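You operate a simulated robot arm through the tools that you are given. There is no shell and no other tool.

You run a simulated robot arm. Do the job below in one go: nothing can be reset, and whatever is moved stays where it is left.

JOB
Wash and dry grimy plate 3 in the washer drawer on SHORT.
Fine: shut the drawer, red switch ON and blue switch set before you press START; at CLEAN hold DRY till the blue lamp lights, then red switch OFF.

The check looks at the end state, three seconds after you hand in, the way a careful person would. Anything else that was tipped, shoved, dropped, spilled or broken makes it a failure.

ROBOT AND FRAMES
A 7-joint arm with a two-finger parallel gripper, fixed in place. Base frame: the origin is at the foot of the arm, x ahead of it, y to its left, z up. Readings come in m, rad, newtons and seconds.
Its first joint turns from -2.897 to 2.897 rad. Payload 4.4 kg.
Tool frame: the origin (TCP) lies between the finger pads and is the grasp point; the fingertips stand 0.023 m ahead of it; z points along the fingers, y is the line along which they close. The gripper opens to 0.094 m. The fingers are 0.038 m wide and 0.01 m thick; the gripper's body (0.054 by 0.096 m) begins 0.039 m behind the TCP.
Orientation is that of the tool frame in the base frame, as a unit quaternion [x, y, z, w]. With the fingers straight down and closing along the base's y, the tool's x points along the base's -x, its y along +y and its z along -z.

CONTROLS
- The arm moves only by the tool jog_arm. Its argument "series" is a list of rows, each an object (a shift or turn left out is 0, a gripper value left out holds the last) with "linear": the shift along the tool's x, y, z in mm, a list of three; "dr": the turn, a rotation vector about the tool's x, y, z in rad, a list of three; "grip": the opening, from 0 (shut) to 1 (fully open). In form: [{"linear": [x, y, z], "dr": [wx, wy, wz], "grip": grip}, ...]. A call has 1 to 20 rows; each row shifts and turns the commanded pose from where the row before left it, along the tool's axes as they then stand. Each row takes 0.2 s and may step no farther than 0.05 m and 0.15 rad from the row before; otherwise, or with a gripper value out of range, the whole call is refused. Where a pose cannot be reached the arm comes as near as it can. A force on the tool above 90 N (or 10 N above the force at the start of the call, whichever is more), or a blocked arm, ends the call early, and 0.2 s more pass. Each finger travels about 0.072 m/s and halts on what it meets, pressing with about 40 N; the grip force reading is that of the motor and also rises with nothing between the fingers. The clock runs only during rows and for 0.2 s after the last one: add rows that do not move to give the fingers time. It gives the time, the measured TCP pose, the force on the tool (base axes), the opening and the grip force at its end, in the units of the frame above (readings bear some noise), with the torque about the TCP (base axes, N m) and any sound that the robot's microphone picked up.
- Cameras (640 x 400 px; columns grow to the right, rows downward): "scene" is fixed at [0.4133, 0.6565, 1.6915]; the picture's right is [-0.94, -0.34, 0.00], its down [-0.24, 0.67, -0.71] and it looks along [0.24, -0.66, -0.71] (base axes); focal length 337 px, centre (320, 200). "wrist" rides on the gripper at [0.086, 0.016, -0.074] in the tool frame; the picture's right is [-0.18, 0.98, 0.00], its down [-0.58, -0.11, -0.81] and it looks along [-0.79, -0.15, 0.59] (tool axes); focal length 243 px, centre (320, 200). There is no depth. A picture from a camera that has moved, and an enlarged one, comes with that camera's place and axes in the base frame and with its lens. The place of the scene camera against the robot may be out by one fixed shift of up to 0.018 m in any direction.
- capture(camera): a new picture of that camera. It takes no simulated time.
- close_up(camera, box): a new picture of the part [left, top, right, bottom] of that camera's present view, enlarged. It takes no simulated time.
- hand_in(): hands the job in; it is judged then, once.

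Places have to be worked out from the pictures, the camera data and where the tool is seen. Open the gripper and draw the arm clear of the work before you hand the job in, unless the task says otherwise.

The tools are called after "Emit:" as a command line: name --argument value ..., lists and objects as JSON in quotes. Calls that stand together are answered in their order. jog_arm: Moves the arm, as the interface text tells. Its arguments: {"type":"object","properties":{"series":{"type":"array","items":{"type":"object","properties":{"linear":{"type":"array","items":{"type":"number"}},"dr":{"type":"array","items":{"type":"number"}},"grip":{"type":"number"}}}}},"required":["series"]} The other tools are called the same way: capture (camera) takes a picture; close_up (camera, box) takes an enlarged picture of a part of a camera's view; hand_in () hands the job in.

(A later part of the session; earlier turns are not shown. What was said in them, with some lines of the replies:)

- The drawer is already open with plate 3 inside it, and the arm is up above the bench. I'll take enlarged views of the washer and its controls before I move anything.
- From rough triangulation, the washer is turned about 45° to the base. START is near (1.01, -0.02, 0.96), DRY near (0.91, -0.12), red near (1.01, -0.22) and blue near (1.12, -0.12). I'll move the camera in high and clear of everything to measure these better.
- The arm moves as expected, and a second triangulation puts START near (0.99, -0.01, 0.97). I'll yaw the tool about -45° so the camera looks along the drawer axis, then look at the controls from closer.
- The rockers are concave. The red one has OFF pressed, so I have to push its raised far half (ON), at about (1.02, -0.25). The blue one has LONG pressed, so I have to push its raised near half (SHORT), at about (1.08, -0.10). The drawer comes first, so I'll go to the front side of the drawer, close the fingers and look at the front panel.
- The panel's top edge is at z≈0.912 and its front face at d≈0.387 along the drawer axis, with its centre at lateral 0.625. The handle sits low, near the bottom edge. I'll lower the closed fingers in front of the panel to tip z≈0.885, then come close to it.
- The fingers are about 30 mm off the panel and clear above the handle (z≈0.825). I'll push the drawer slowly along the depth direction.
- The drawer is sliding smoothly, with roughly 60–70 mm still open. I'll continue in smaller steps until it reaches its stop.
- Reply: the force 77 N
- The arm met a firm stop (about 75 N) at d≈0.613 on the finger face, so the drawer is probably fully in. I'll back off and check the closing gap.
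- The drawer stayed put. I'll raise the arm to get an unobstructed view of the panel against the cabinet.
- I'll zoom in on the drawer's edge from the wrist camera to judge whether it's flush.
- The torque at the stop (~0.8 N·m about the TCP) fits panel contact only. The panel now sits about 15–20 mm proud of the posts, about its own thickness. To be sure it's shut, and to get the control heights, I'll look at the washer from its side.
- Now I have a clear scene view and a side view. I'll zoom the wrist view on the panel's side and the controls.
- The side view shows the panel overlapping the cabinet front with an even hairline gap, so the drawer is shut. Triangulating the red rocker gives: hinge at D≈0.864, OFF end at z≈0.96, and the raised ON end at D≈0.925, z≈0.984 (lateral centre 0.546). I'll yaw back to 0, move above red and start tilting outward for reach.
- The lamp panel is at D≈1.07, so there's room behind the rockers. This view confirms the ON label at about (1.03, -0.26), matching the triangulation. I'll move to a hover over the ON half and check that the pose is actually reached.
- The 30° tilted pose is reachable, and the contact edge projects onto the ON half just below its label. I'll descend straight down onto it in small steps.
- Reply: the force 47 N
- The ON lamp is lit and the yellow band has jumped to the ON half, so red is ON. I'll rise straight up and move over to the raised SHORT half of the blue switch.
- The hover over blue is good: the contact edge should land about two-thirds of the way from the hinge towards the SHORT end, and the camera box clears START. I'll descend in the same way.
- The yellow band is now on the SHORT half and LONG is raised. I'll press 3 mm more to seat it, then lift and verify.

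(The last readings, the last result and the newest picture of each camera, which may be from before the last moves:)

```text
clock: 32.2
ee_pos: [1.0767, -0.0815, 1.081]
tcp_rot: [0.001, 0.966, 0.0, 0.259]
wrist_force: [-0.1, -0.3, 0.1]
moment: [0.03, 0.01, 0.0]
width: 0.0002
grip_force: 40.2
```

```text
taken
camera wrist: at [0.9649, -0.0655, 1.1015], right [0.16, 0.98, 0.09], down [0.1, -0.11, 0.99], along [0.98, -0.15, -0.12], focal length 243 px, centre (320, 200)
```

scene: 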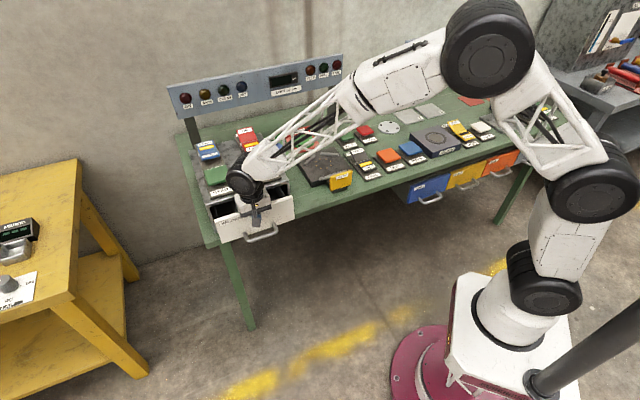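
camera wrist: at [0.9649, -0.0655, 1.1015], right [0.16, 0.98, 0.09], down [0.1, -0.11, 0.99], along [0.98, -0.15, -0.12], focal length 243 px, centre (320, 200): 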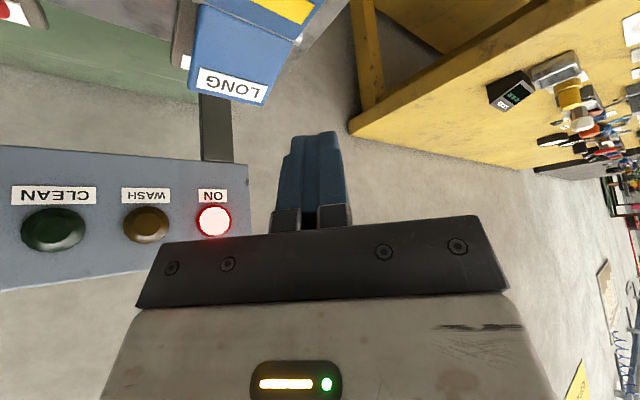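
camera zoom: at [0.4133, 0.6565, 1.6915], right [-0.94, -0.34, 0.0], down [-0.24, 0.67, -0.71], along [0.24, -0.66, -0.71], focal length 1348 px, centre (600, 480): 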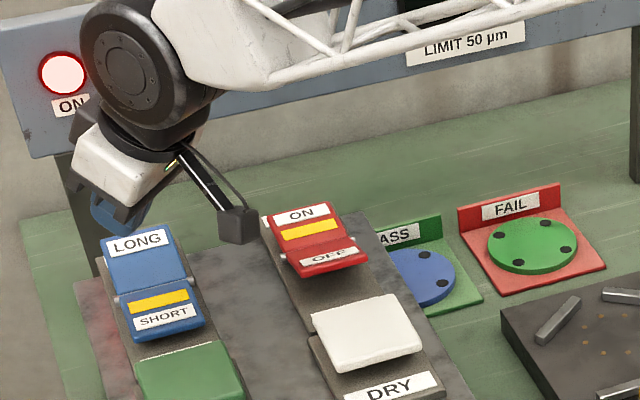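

Blue is on SHORT, red is ON and the ON lamp is lit. Before START I want to be certain the drawer is home, so I'll go back to the front and re-check it with a light push.

Emit:
jog_arm --series '[{"linear": [29.2, 21.3, -19.7]}, {"linear": [29.2, 21.3, -19.7]}, {"linear": [29.2, 21.3, -19.7]}, {"linear": [29.2, 21.3, -19.7]}, {"linear": [29.2, 21.3, -19.7]}, {"linear": [29.2, 21.3, -19.7]}, {"linear": [29.2, 21.3, -19.7]}, {"linear": [29.2, 21.3, -19.7]}, {"dr": [0, 0.131, 0]}, {"dr": [0, 0.131, 0]}, {"dr": [0, 0.131, 0]}, {"dr": [0, 0.131, 0]}, {"dr": [0, 0, 0.131]}, {"dr": [0, 0, 0.131]}, {"dr": [0, 0, 0.131]}, {"dr": [0, 0, 0.131]}, {"dr": [0, 0, 0.131]}, {"dr": [0, 0, 0.131]}, {}]'

Emit:
capture --camera "wrist"

Emit:
close_up --camera "scene" --box '[190, 120, 330, 240]'

```text
clock: 36.2
ee_pos: [0.7955, 0.09, 1.0993]
tcp_rot: [0.383, 0.924, 0.0, 0.0]
wrist_force: [0.3, -0.1, 1.0]
moment: [0.0, 0.0, -0.05]
width: 0.0
grip_force: 40.0
```

```text
taken
camera wrist: at [0.7461, 0.1616, 1.174], right [0.83, 0.56, 0.0], down [0.33, -0.49, 0.81], along [0.45, -0.67, -0.59], focal length 243 px, centre (320, 200)
```

wrist: 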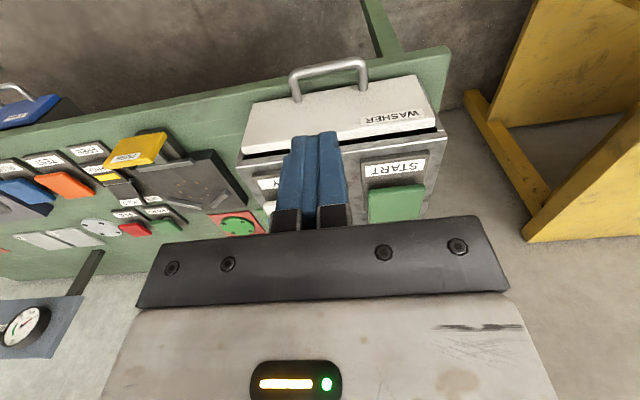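

```text
3.33 times, centred on (260, 180) of scene
camera zoom: at [0.4133, 0.6565, 1.6915], right [-0.94, -0.34, 0.0], down [-0.24, 0.67, -0.71], along [0.24, -0.66, -0.71], focal length 1124 px, centre (520, 267)
```

zoom: 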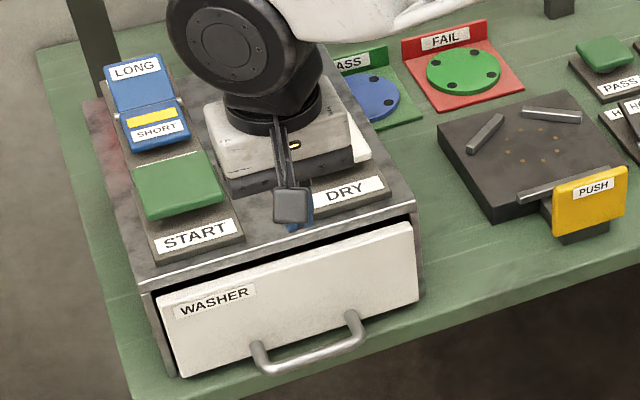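

I'm in front of the panel at d≈0.499. I'll descend to the same height as before and creep in with 2 mm steps to feel for the stop.

Emit:
jog_arm --series '[{"linear": [0, 0, 39]}, {"linear": [0, 0, 39]}, {"linear": [0, 0, 39]}, {"linear": [0, 0, 39]}, {"linear": [0, 0, 36]}, {"linear": [-25, 0, 0]}, {"linear": [-25, 0, 0]}, {"linear": [-20, 0, 0]}, {"linear": [-13, 0, 0]}, {}]'

```text
clock: 38.4
ee_pos: [0.8547, 0.0302, 0.9077]
tcp_rot: [0.384, 0.924, 0.0, 0.0]
wrist_force: [-0.9, -0.1, -0.6]
moment: [0.06, -0.02, 0.01]
width: 0.0
grip_force: 40.4
```

There's no contact yet at d=0.583. I'll creep forward in 2 mm steps.

Emit:
jog_arm --series '[{"linear": [-2, 0, 0]}, {"linear": [-2, 0, 0]}, {"linear": [-2, 0, 0]}, {}]'

Emit:
jog_arm --series '[{"linear": [-1.5, 0, 0]}, {"linear": [-1.5, 0, 0]}, {}]'

Emit:
jog_arm --series '[{"linear": [-1.5, 0, 0]}, {"linear": [-1.5, 0, 0]}, {}]'

```text
clock: 39.4
ee_pos: [0.8587, 0.0257, 0.9055]
tcp_rot: [0.383, 0.924, 0.0, -0.001]
wrist_force: [0.4, 0.0, -0.5]
moment: [0.03, 0.02, -0.03]
width: 0.0001
grip_force: 39.5
```

```text
clock: 40.2
ee_pos: [0.8609, 0.0236, 0.9075]
tcp_rot: [0.383, 0.924, 0.0, 0.0]
wrist_force: [-0.1, 0.3, 0.1]
moment: [0.03, -0.05, 0.0]
width: 0.0002
grip_force: 40.5
```

```text
clock: 41.0
ee_pos: [0.8628, 0.0224, 0.907]
tcp_rot: [0.383, 0.924, 0.0, 0.0]
wrist_force: [-10.2, 7.1, 3.0]
moment: [-0.09, -0.05, 0.0]
width: 0.0
grip_force: 40.0
```

Contact comes at exactly the same place (d=0.594) with about 12 N, so the drawer is hard against its stop and shut. I'll back off, rise, yaw to 0, tilt 30° and hover over START.

Emit:
jog_arm --series '[{"linear": [20, 0, 0]}, {"linear": [0, 0, -48]}, {"linear": [0, 0, -48]}, {"linear": [0, 0, -48]}, {"linear": [0, 0, -48]}, {"dr": [0, 0, -0.131]}, {"dr": [0, 0, -0.131]}, {"dr": [0, 0, -0.131]}, {"dr": [0, 0, -0.131]}, {"dr": [0, 0, -0.131]}, {"dr": [0, 0, -0.131]}, {"dr": [0, -0.131, 0]}, {"dr": [0, -0.131, 0]}, {"dr": [0, -0.131, 0]}, {"dr": [0, -0.131, 0]}, {"linear": [-28.6, -12.2, 28]}, {"linear": [-28.6, -12.2, 28]}, {"linear": [-28.6, -12.2, 28]}, {"linear": [-28.6, -12.2, 28]}, {}]'

Emit:
capture --camera "wrist"

Emit:
close_up --camera "scene" --box '[170, 80, 330, 220]'

```text
clock: 45.2
ee_pos: [1.0046, -0.0125, 1.0597]
tcp_rot: [0.0, 0.966, 0.0, 0.259]
wrist_force: [-0.4, -0.1, 0.2]
moment: [-0.02, 0.01, 0.02]
width: 0.0
grip_force: 39.9
```

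```text
taken
camera wrist: at [0.892, 0.0032, 1.0812], right [0.16, 0.98, 0.09], down [0.1, -0.11, 0.99], along [0.98, -0.15, -0.11], focal length 243 px, centre (320, 200)
```

wrist: 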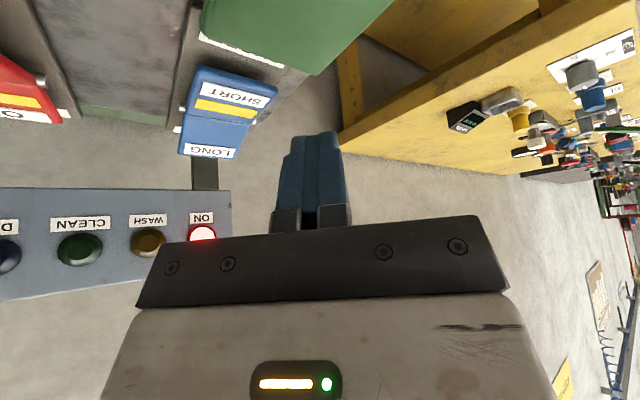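

```text
2.86 times, centred on (250, 150) of scene
camera zoom: at [0.4133, 0.6565, 1.6915], right [-0.94, -0.34, 0.0], down [-0.24, 0.67, -0.71], along [0.24, -0.66, -0.71], focal length 963 px, centre (520, 343)
```

zoom: 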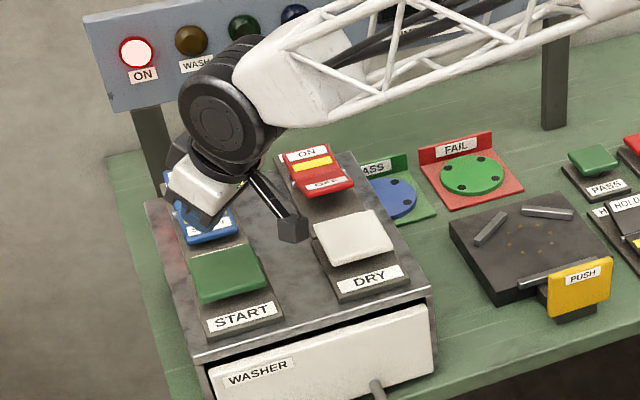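

The contact point projects onto the centre of START. With the drawer shut, red ON and blue SHORT all confirmed, I'll press it.

Emit:
jog_arm --series '[{"linear": [12.5, 0, 21.65]}, {"linear": [12.5, 0, 21.65]}, {"linear": [1.5, 0, 2.6]}, {"linear": [1.5, 0, 2.6]}, {"linear": [1.5, 0, 2.6]}, {"linear": [1.5, 0, 2.6]}, {"linear": [1.5, 0, 2.6]}, {"linear": [1.5, 0, 2.6]}, {"linear": [1.5, 0, 2.6]}, {}]'

Emit:
close_up --camera "scene" --box '[170, 80, 330, 220]'

Emit:
capture --camera "wrist"

```text
clock: 47.4
ee_pos: [1.0038, -0.0125, 0.9937]
tcp_rot: [0.0, 0.965, 0.0, 0.262]
wrist_force: [-17.5, 2.7, 57.2]
moment: [0.06, 0.83, -0.04]
width: 0.0
grip_force: 40.1
heard: click
```

```text
2.86 times, centred on (250, 150) of scene
camera zoom: at [0.4133, 0.6565, 1.6915], right [-0.94, -0.34, 0.0], down [-0.24, 0.67, -0.71], along [0.24, -0.66, -0.71], focal length 963 px, centre (520, 343)
```

zoom: 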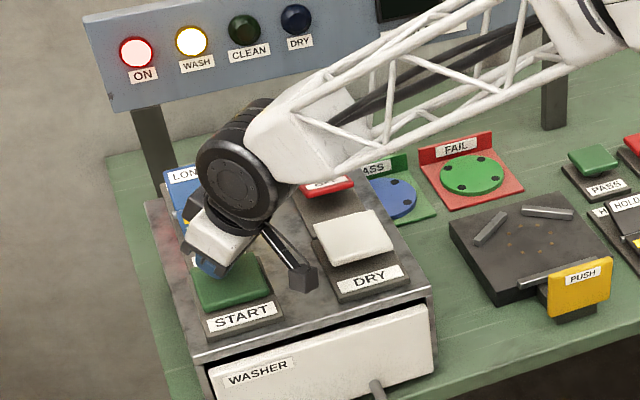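

```text
taken
camera wrist: at [0.8923, 0.0034, 1.0143], right [0.16, 0.98, 0.09], down [0.09, -0.11, 0.99], along [0.98, -0.15, -0.11], focal length 243 px, centre (320, 200)
```

wrist: 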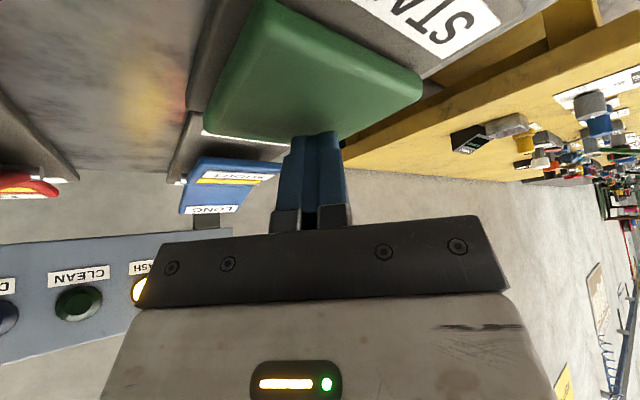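

There was a click and the WASH lamp is lit. I'll release START, rise and hover above DRY while the wash runs.

Emit:
jog_arm --series '[{"linear": [-17.5, 0, -30.3]}, {"linear": [-17.5, 0, -30.3]}, {"linear": [22.5, -28.4, -13]}, {"linear": [22.5, -28.4, -13]}, {"linear": [22.5, -28.4, -13]}, {"linear": [22.5, -28.4, -13]}, {}]'

Emit:
close_up --camera "scene" --box '[170, 80, 330, 220]'

Emit:
capture --camera "wrist"

```text
clock: 49.0
ee_pos: [0.8992, -0.1247, 1.0576]
tcp_rot: [0.0, 0.966, 0.0, 0.26]
wrist_force: [-0.4, 0.2, 0.4]
moment: [0.01, -0.04, 0.01]
width: 0.0
grip_force: 40.2
```

```text
2.86 times, centred on (250, 150) of scene
camera zoom: at [0.4133, 0.6565, 1.6915], right [-0.94, -0.34, 0.0], down [-0.24, 0.67, -0.71], along [0.24, -0.66, -0.71], focal length 963 px, centre (520, 343)
```

zoom: 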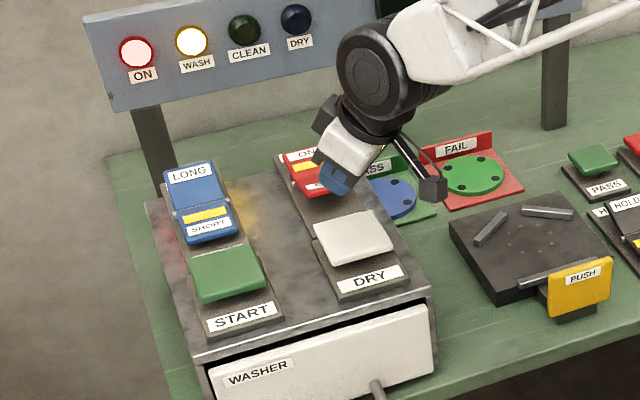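

```text
taken
camera wrist: at [0.7874, -0.1101, 1.0789], right [0.16, 0.98, 0.09], down [0.1, -0.11, 0.99], along [0.98, -0.15, -0.12], focal length 243 px, centre (320, 200)
```

wrist: 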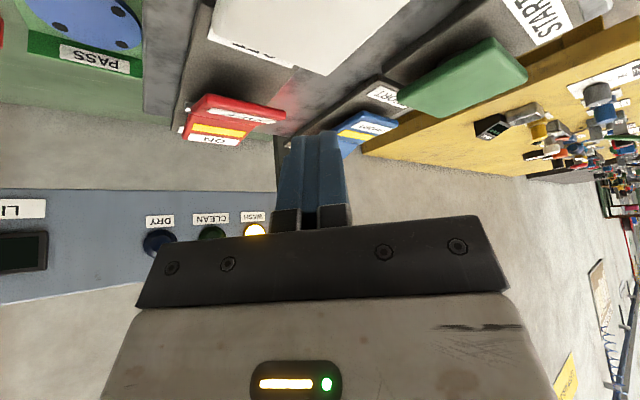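

The contact point projects onto DRY's centre and all four lamps are visible. I'll lower to just above DRY without touching it and wait, polling the lamps.

Emit:
jog_arm --series '[{"linear": [11, 0, 19]}, {"linear": [11, 0, 19]}, {}, {}, {}, {}, {}]'

Emit:
close_up --camera "scene" --box '[170, 80, 330, 220]'

```text
clock: 50.6
ee_pos: [0.8994, -0.1249, 1.0143]
tcp_rot: [0.0, 0.966, 0.0, 0.26]
wrist_force: [-0.5, -0.1, 0.4]
moment: [0.01, -0.01, 0.04]
width: 0.0
grip_force: 39.5
```

```text
2.86 times, centred on (250, 150) of scene
camera zoom: at [0.4133, 0.6565, 1.6915], right [-0.94, -0.34, 0.0], down [-0.24, 0.67, -0.71], along [0.24, -0.66, -0.71], focal length 963 px, centre (520, 343)
```

zoom: 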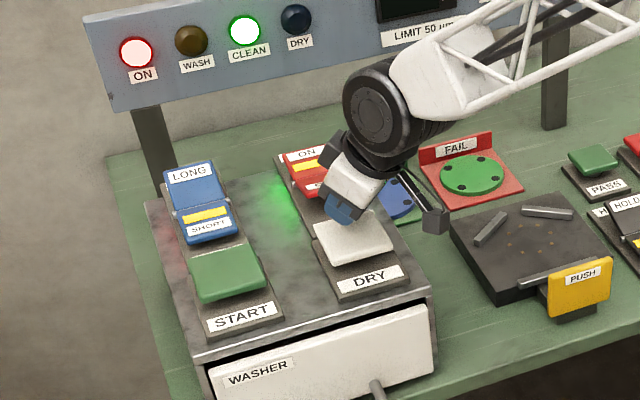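

The CLEAN lamp is lit. I'll press DRY and hold it, checking for the blue lamp.

Emit:
jog_arm --series '[{"linear": [5, 0, 8.66]}, {"linear": [2, 0, 3.46]}, {"linear": [2, 0, 3.46]}, {"linear": [2, 0, 3.46]}, {"linear": [0.5, 0, 0.87]}, {}, {}]'

Emit:
close_up --camera "scene" --box '[170, 80, 330, 220]'

```text
clock: 52.2
ee_pos: [0.9007, -0.1276, 0.9946]
tcp_rot: [0.001, 0.965, 0.0, 0.261]
wrist_force: [-13.0, -1.5, 45.0]
moment: [-0.04, 0.62, 0.04]
width: 0.0
grip_force: 40.2
heard: click
```

```text
2.86 times, centred on (250, 150) of scene
camera zoom: at [0.4133, 0.6565, 1.6915], right [-0.94, -0.34, 0.0], down [-0.24, 0.67, -0.71], along [0.24, -0.66, -0.71], focal length 963 px, centre (520, 343)
```

zoom: 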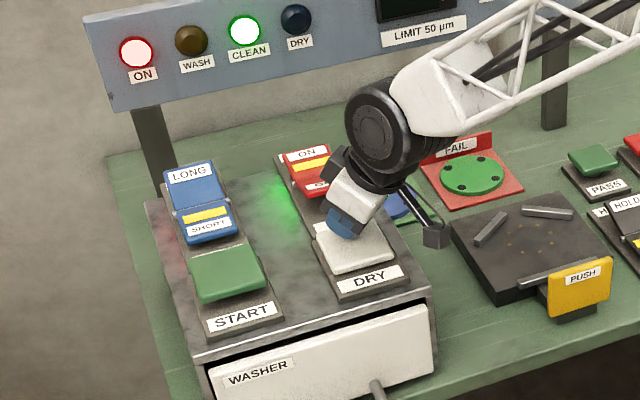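

DRY clicked and is held at about 45 N, with CLEAN lit and the blue lamp not yet on. I'll keep holding.

Emit:
jog_arm --series '[{}, {}, {}, {}, {}]'

Emit:
close_up --camera "scene" --box '[170, 80, 330, 220]'

```text
clock: 53.4
ee_pos: [0.9005, -0.1245, 0.9945]
tcp_rot: [0.0, 0.965, 0.0, 0.26]
wrist_force: [5.5, -4.7, 60.0]
moment: [-0.14, 0.13, -0.01]
width: 0.0001
grip_force: 40.5
```

```text
2.86 times, centred on (250, 150) of scene
camera zoom: at [0.4133, 0.6565, 1.6915], right [-0.94, -0.34, 0.0], down [-0.24, 0.67, -0.71], along [0.24, -0.66, -0.71], focal length 963 px, centre (520, 343)
```

zoom: 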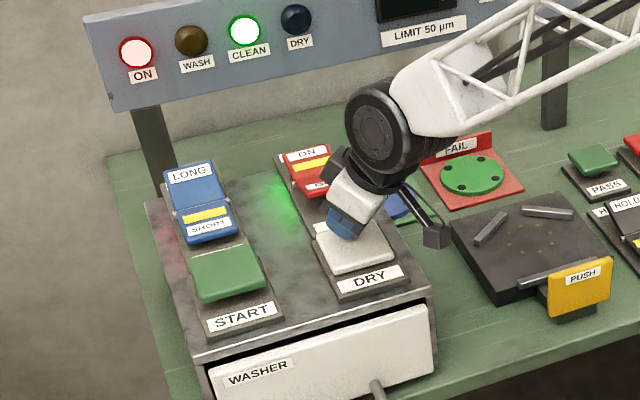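

The button is still held (60 N) and the blue lamp is still dark. I'll keep holding DRY and polling.

Emit:
jog_arm --series '[{}, {}, {}, {}, {}]'

Emit:
close_up --camera "scene" --box '[170, 80, 330, 220]'

```text
clock: 54.6
ee_pos: [0.9003, -0.1253, 0.9945]
tcp_rot: [0.0, 0.966, 0.0, 0.26]
wrist_force: [15.4, -7.6, 65.2]
moment: [-0.23, -0.14, 0.05]
width: 0.0
grip_force: 40.3
```

```text
2.86 times, centred on (250, 150) of scene
camera zoom: at [0.4133, 0.6565, 1.6915], right [-0.94, -0.34, 0.0], down [-0.24, 0.67, -0.71], along [0.24, -0.66, -0.71], focal length 963 px, centre (520, 343)
```

zoom: 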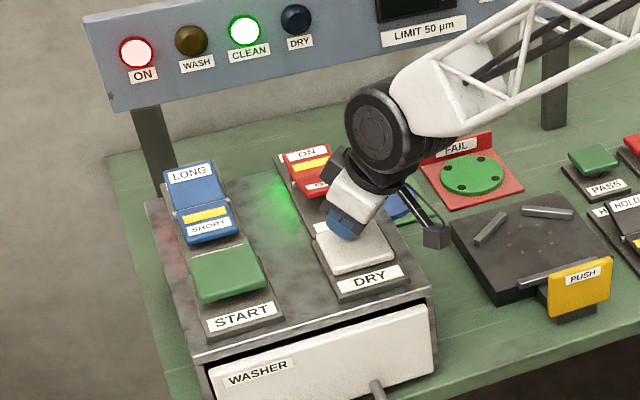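

I'm still holding; the force is creeping up slightly (65 N) but stays well under the limit. I'll keep holding and polling.

Emit:
jog_arm --series '[{}, {}, {}, {}, {}]'

Emit:
close_up --camera "scene" --box '[170, 80, 330, 220]'

```text
clock: 55.8
ee_pos: [0.9002, -0.1258, 0.9916]
tcp_rot: [0.0, 0.966, 0.0, 0.26]
wrist_force: [13.2, -6.4, 65.5]
moment: [-0.19, -0.09, 0.05]
width: 0.0001
grip_force: 39.8
```

```text
2.86 times, centred on (250, 150) of scene
camera zoom: at [0.4133, 0.6565, 1.6915], right [-0.94, -0.34, 0.0], down [-0.24, 0.67, -0.71], along [0.24, -0.66, -0.71], focal length 963 px, centre (520, 343)
```

zoom: 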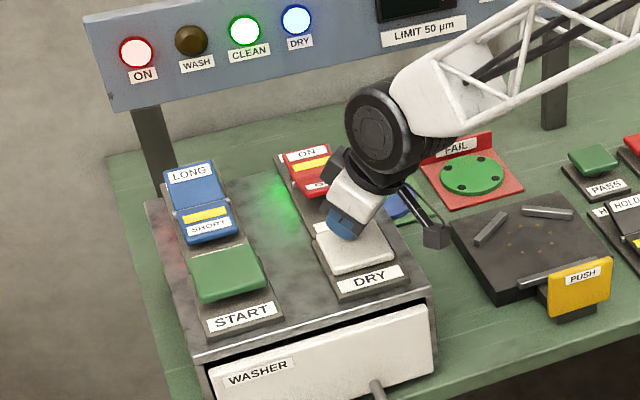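

The blue DRY lamp is lit. I'll release DRY by rising straight up, then hover over the now-raised OFF half of the red switch.

Emit:
jog_arm --series '[{"linear": [-17.5, 0, -30.3]}, {"linear": [-17.5, 0, -30.3]}, {"linear": [-20.8, -23.3, 12]}, {"linear": [-20.8, -23.3, 12]}, {"linear": [-20.8, -23.3, 12]}, {}]'

Emit:
close_up --camera "scene" --box '[180, 80, 320, 180]'

Emit:
capture --camera "wrist"

```text
clock: 57.2
ee_pos: [0.9726, -0.1945, 1.0612]
tcp_rot: [-0.001, 0.966, 0.001, 0.259]
wrist_force: [0.7, 0.0, -0.2]
moment: [-0.02, -0.01, 0.01]
width: 0.0
grip_force: 39.8
```

```text
4.00 times, centred on (250, 130) of scene
camera zoom: at [0.4133, 0.6565, 1.6915], right [-0.94, -0.34, 0.0], down [-0.24, 0.67, -0.71], along [0.24, -0.66, -0.71], focal length 1348 px, centre (600, 480)
```

zoom: 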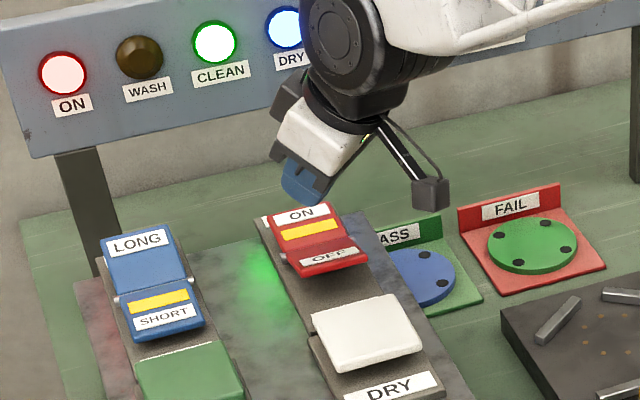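

```text
taken
camera wrist: at [0.8598, -0.1796, 1.0827], right [0.16, 0.98, 0.09], down [0.1, -0.11, 0.99], along [0.98, -0.15, -0.12], focal length 243 px, centre (320, 200)
```

wrist: 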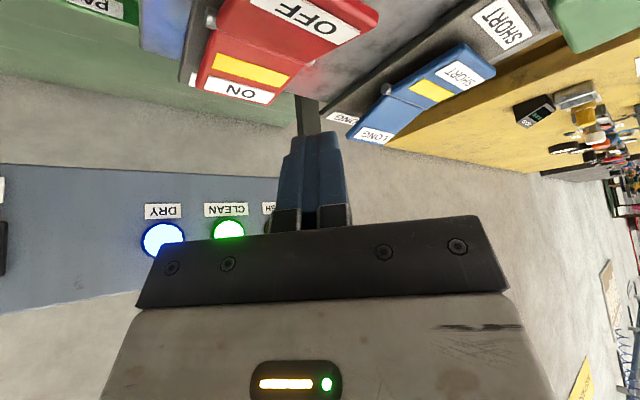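

The contact would land on the OFF half; I'll shift about 5 mm toward its raised end and press it down.

Emit:
jog_arm --series '[{"linear": [16, 4, 19.65]}, {"linear": [10, 0, 17.3]}, {"linear": [2, 0, 3.46]}, {"linear": [2, 0, 3.46]}, {"linear": [2, 0, 3.46]}, {"linear": [2, 0, 3.46]}, {"linear": [2, 0, 3.46]}, {"linear": [1.5, 0, 2.6]}, {}]'

Emit:
close_up --camera "scene" --box '[180, 80, 320, 180]'

Emit:
capture --camera "wrist"

```text
clock: 59.2
ee_pos: [0.9686, -0.1916, 0.9968]
tcp_rot: [-0.001, 0.965, 0.0, 0.262]
wrist_force: [-14.1, 2.4, 38.8]
moment: [0.05, 0.62, 0.33]
width: 0.0
grip_force: 39.8
```

```text
4.00 times, centred on (250, 130) of scene
camera zoom: at [0.4133, 0.6565, 1.6915], right [-0.94, -0.34, 0.0], down [-0.24, 0.67, -0.71], along [0.24, -0.66, -0.71], focal length 1348 px, centre (600, 480)
```

zoom: 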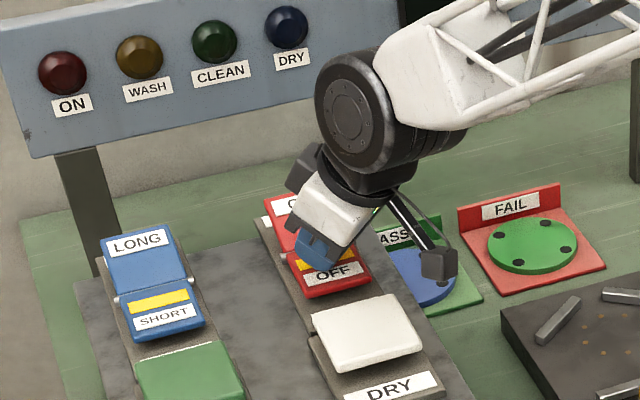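

```text
taken
camera wrist: at [0.8564, -0.1763, 1.0176], right [0.16, 0.98, 0.09], down [0.1, -0.11, 0.99], along [0.98, -0.15, -0.11], focal length 243 px, centre (320, 200)
```

wrist: 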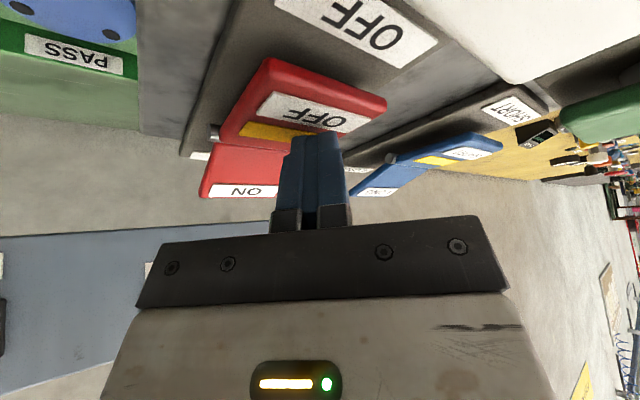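

All lamps are off and the yellow band is back on the OFF half, so red is OFF. I'll lift straight up, retreat clear of the bench and open the gripper.

Emit:
jog_arm --series '[{"linear": [-22, 0, -38]}, {"linear": [-22, 0, -38]}, {"linear": [27.7, 0, -35.3]}, {"linear": [27.7, 0, -35.3]}, {"linear": [27.7, 0, -35.3]}, {"linear": [27.7, 0, -35.3]}, {"linear": [27.7, 0, -35.3]}, {"linear": [27.7, 0, -35.3]}, {"dr": [0, 0.131, 0]}, {"dr": [0, 0.131, 0]}, {"dr": [0, 0.131, 0]}, {"dr": [0, 0.131, 0]}, {"linear": [30, 30, -20], "grip": 1}, {"linear": [30, 30, -20]}, {"linear": [30, 30, -20]}, {}, {}, {}]'

Emit:
capture --camera "scene"

Emit:
close_up --camera "scene" --box '[160, 70, 330, 240]'

Emit:
capture --camera "wrist"

```text
clock: 63.0
ee_pos: [0.6285, -0.1028, 1.2403]
tcp_rot: [0.0, 1.0, 0.0, 0.001]
wrist_force: [0.4, 0.1, 0.7]
moment: [-0.01, -0.01, 0.01]
width: 0.0941
grip_force: 0.1
```

```text
taken
```

scene: 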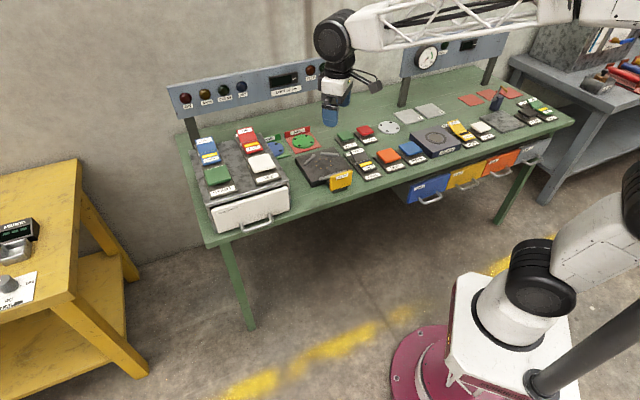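

```text
2.35 times, centred on (245, 155) of scene
camera zoom: at [0.4133, 0.6565, 1.6915], right [-0.94, -0.34, 0.0], down [-0.24, 0.67, -0.71], along [0.24, -0.66, -0.71], focal length 793 px, centre (496, 306)
```

zoom: 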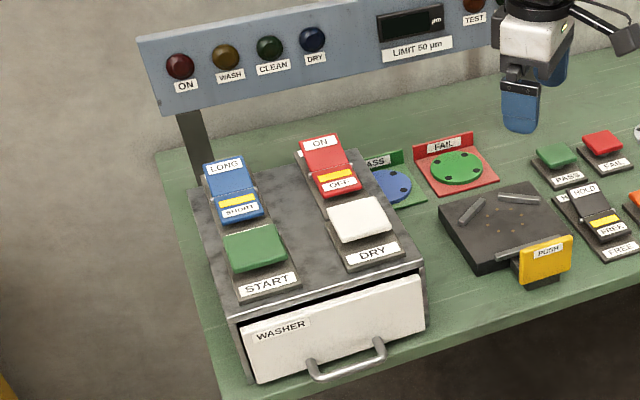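

```text
taken
camera wrist: at [0.5415, -0.087, 1.3161], right [0.18, 0.98, 0.0], down [0.58, -0.11, 0.81], along [0.79, -0.15, -0.59], focal length 243 px, centre (320, 200)
```

wrist: 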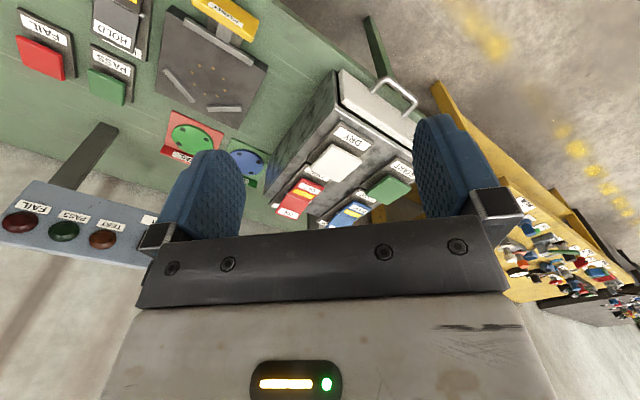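

The cycle has run in full: red is OFF, blue is on SHORT, the drawer is shut and all lamps are out. Nothing else on the bench looks disturbed, and the arm is clear with the gripper open, so I'm handing in.

Emit:
hand_in

```text
The job is handed in.
```

I ran plate 3 through the full wash and dry on SHORT, and the job is handed in. I didn't open the drawer afterwards to look at the plate, so I'm going by the lamps that it came out clean and dry.

- **Drawer:** I pushed it shut. A second light push met the same hard stop, so it was fully closed before START.
- **Switches:** Red was ON (its lamp lit) and blue was on SHORT before I pressed START.
- **Wash:** START clicked and the WASH lamp came on, followed by CLEAN.
- **Dry:** I held DRY from CLEAN until the blue lamp lit, then set red to OFF. All the lamps went out.

At hand-in the plate was in the shut drawer, with red OFF and blue still on SHORT. The arm was clear with the gripper open, and nothing else on the bench looked disturbed.
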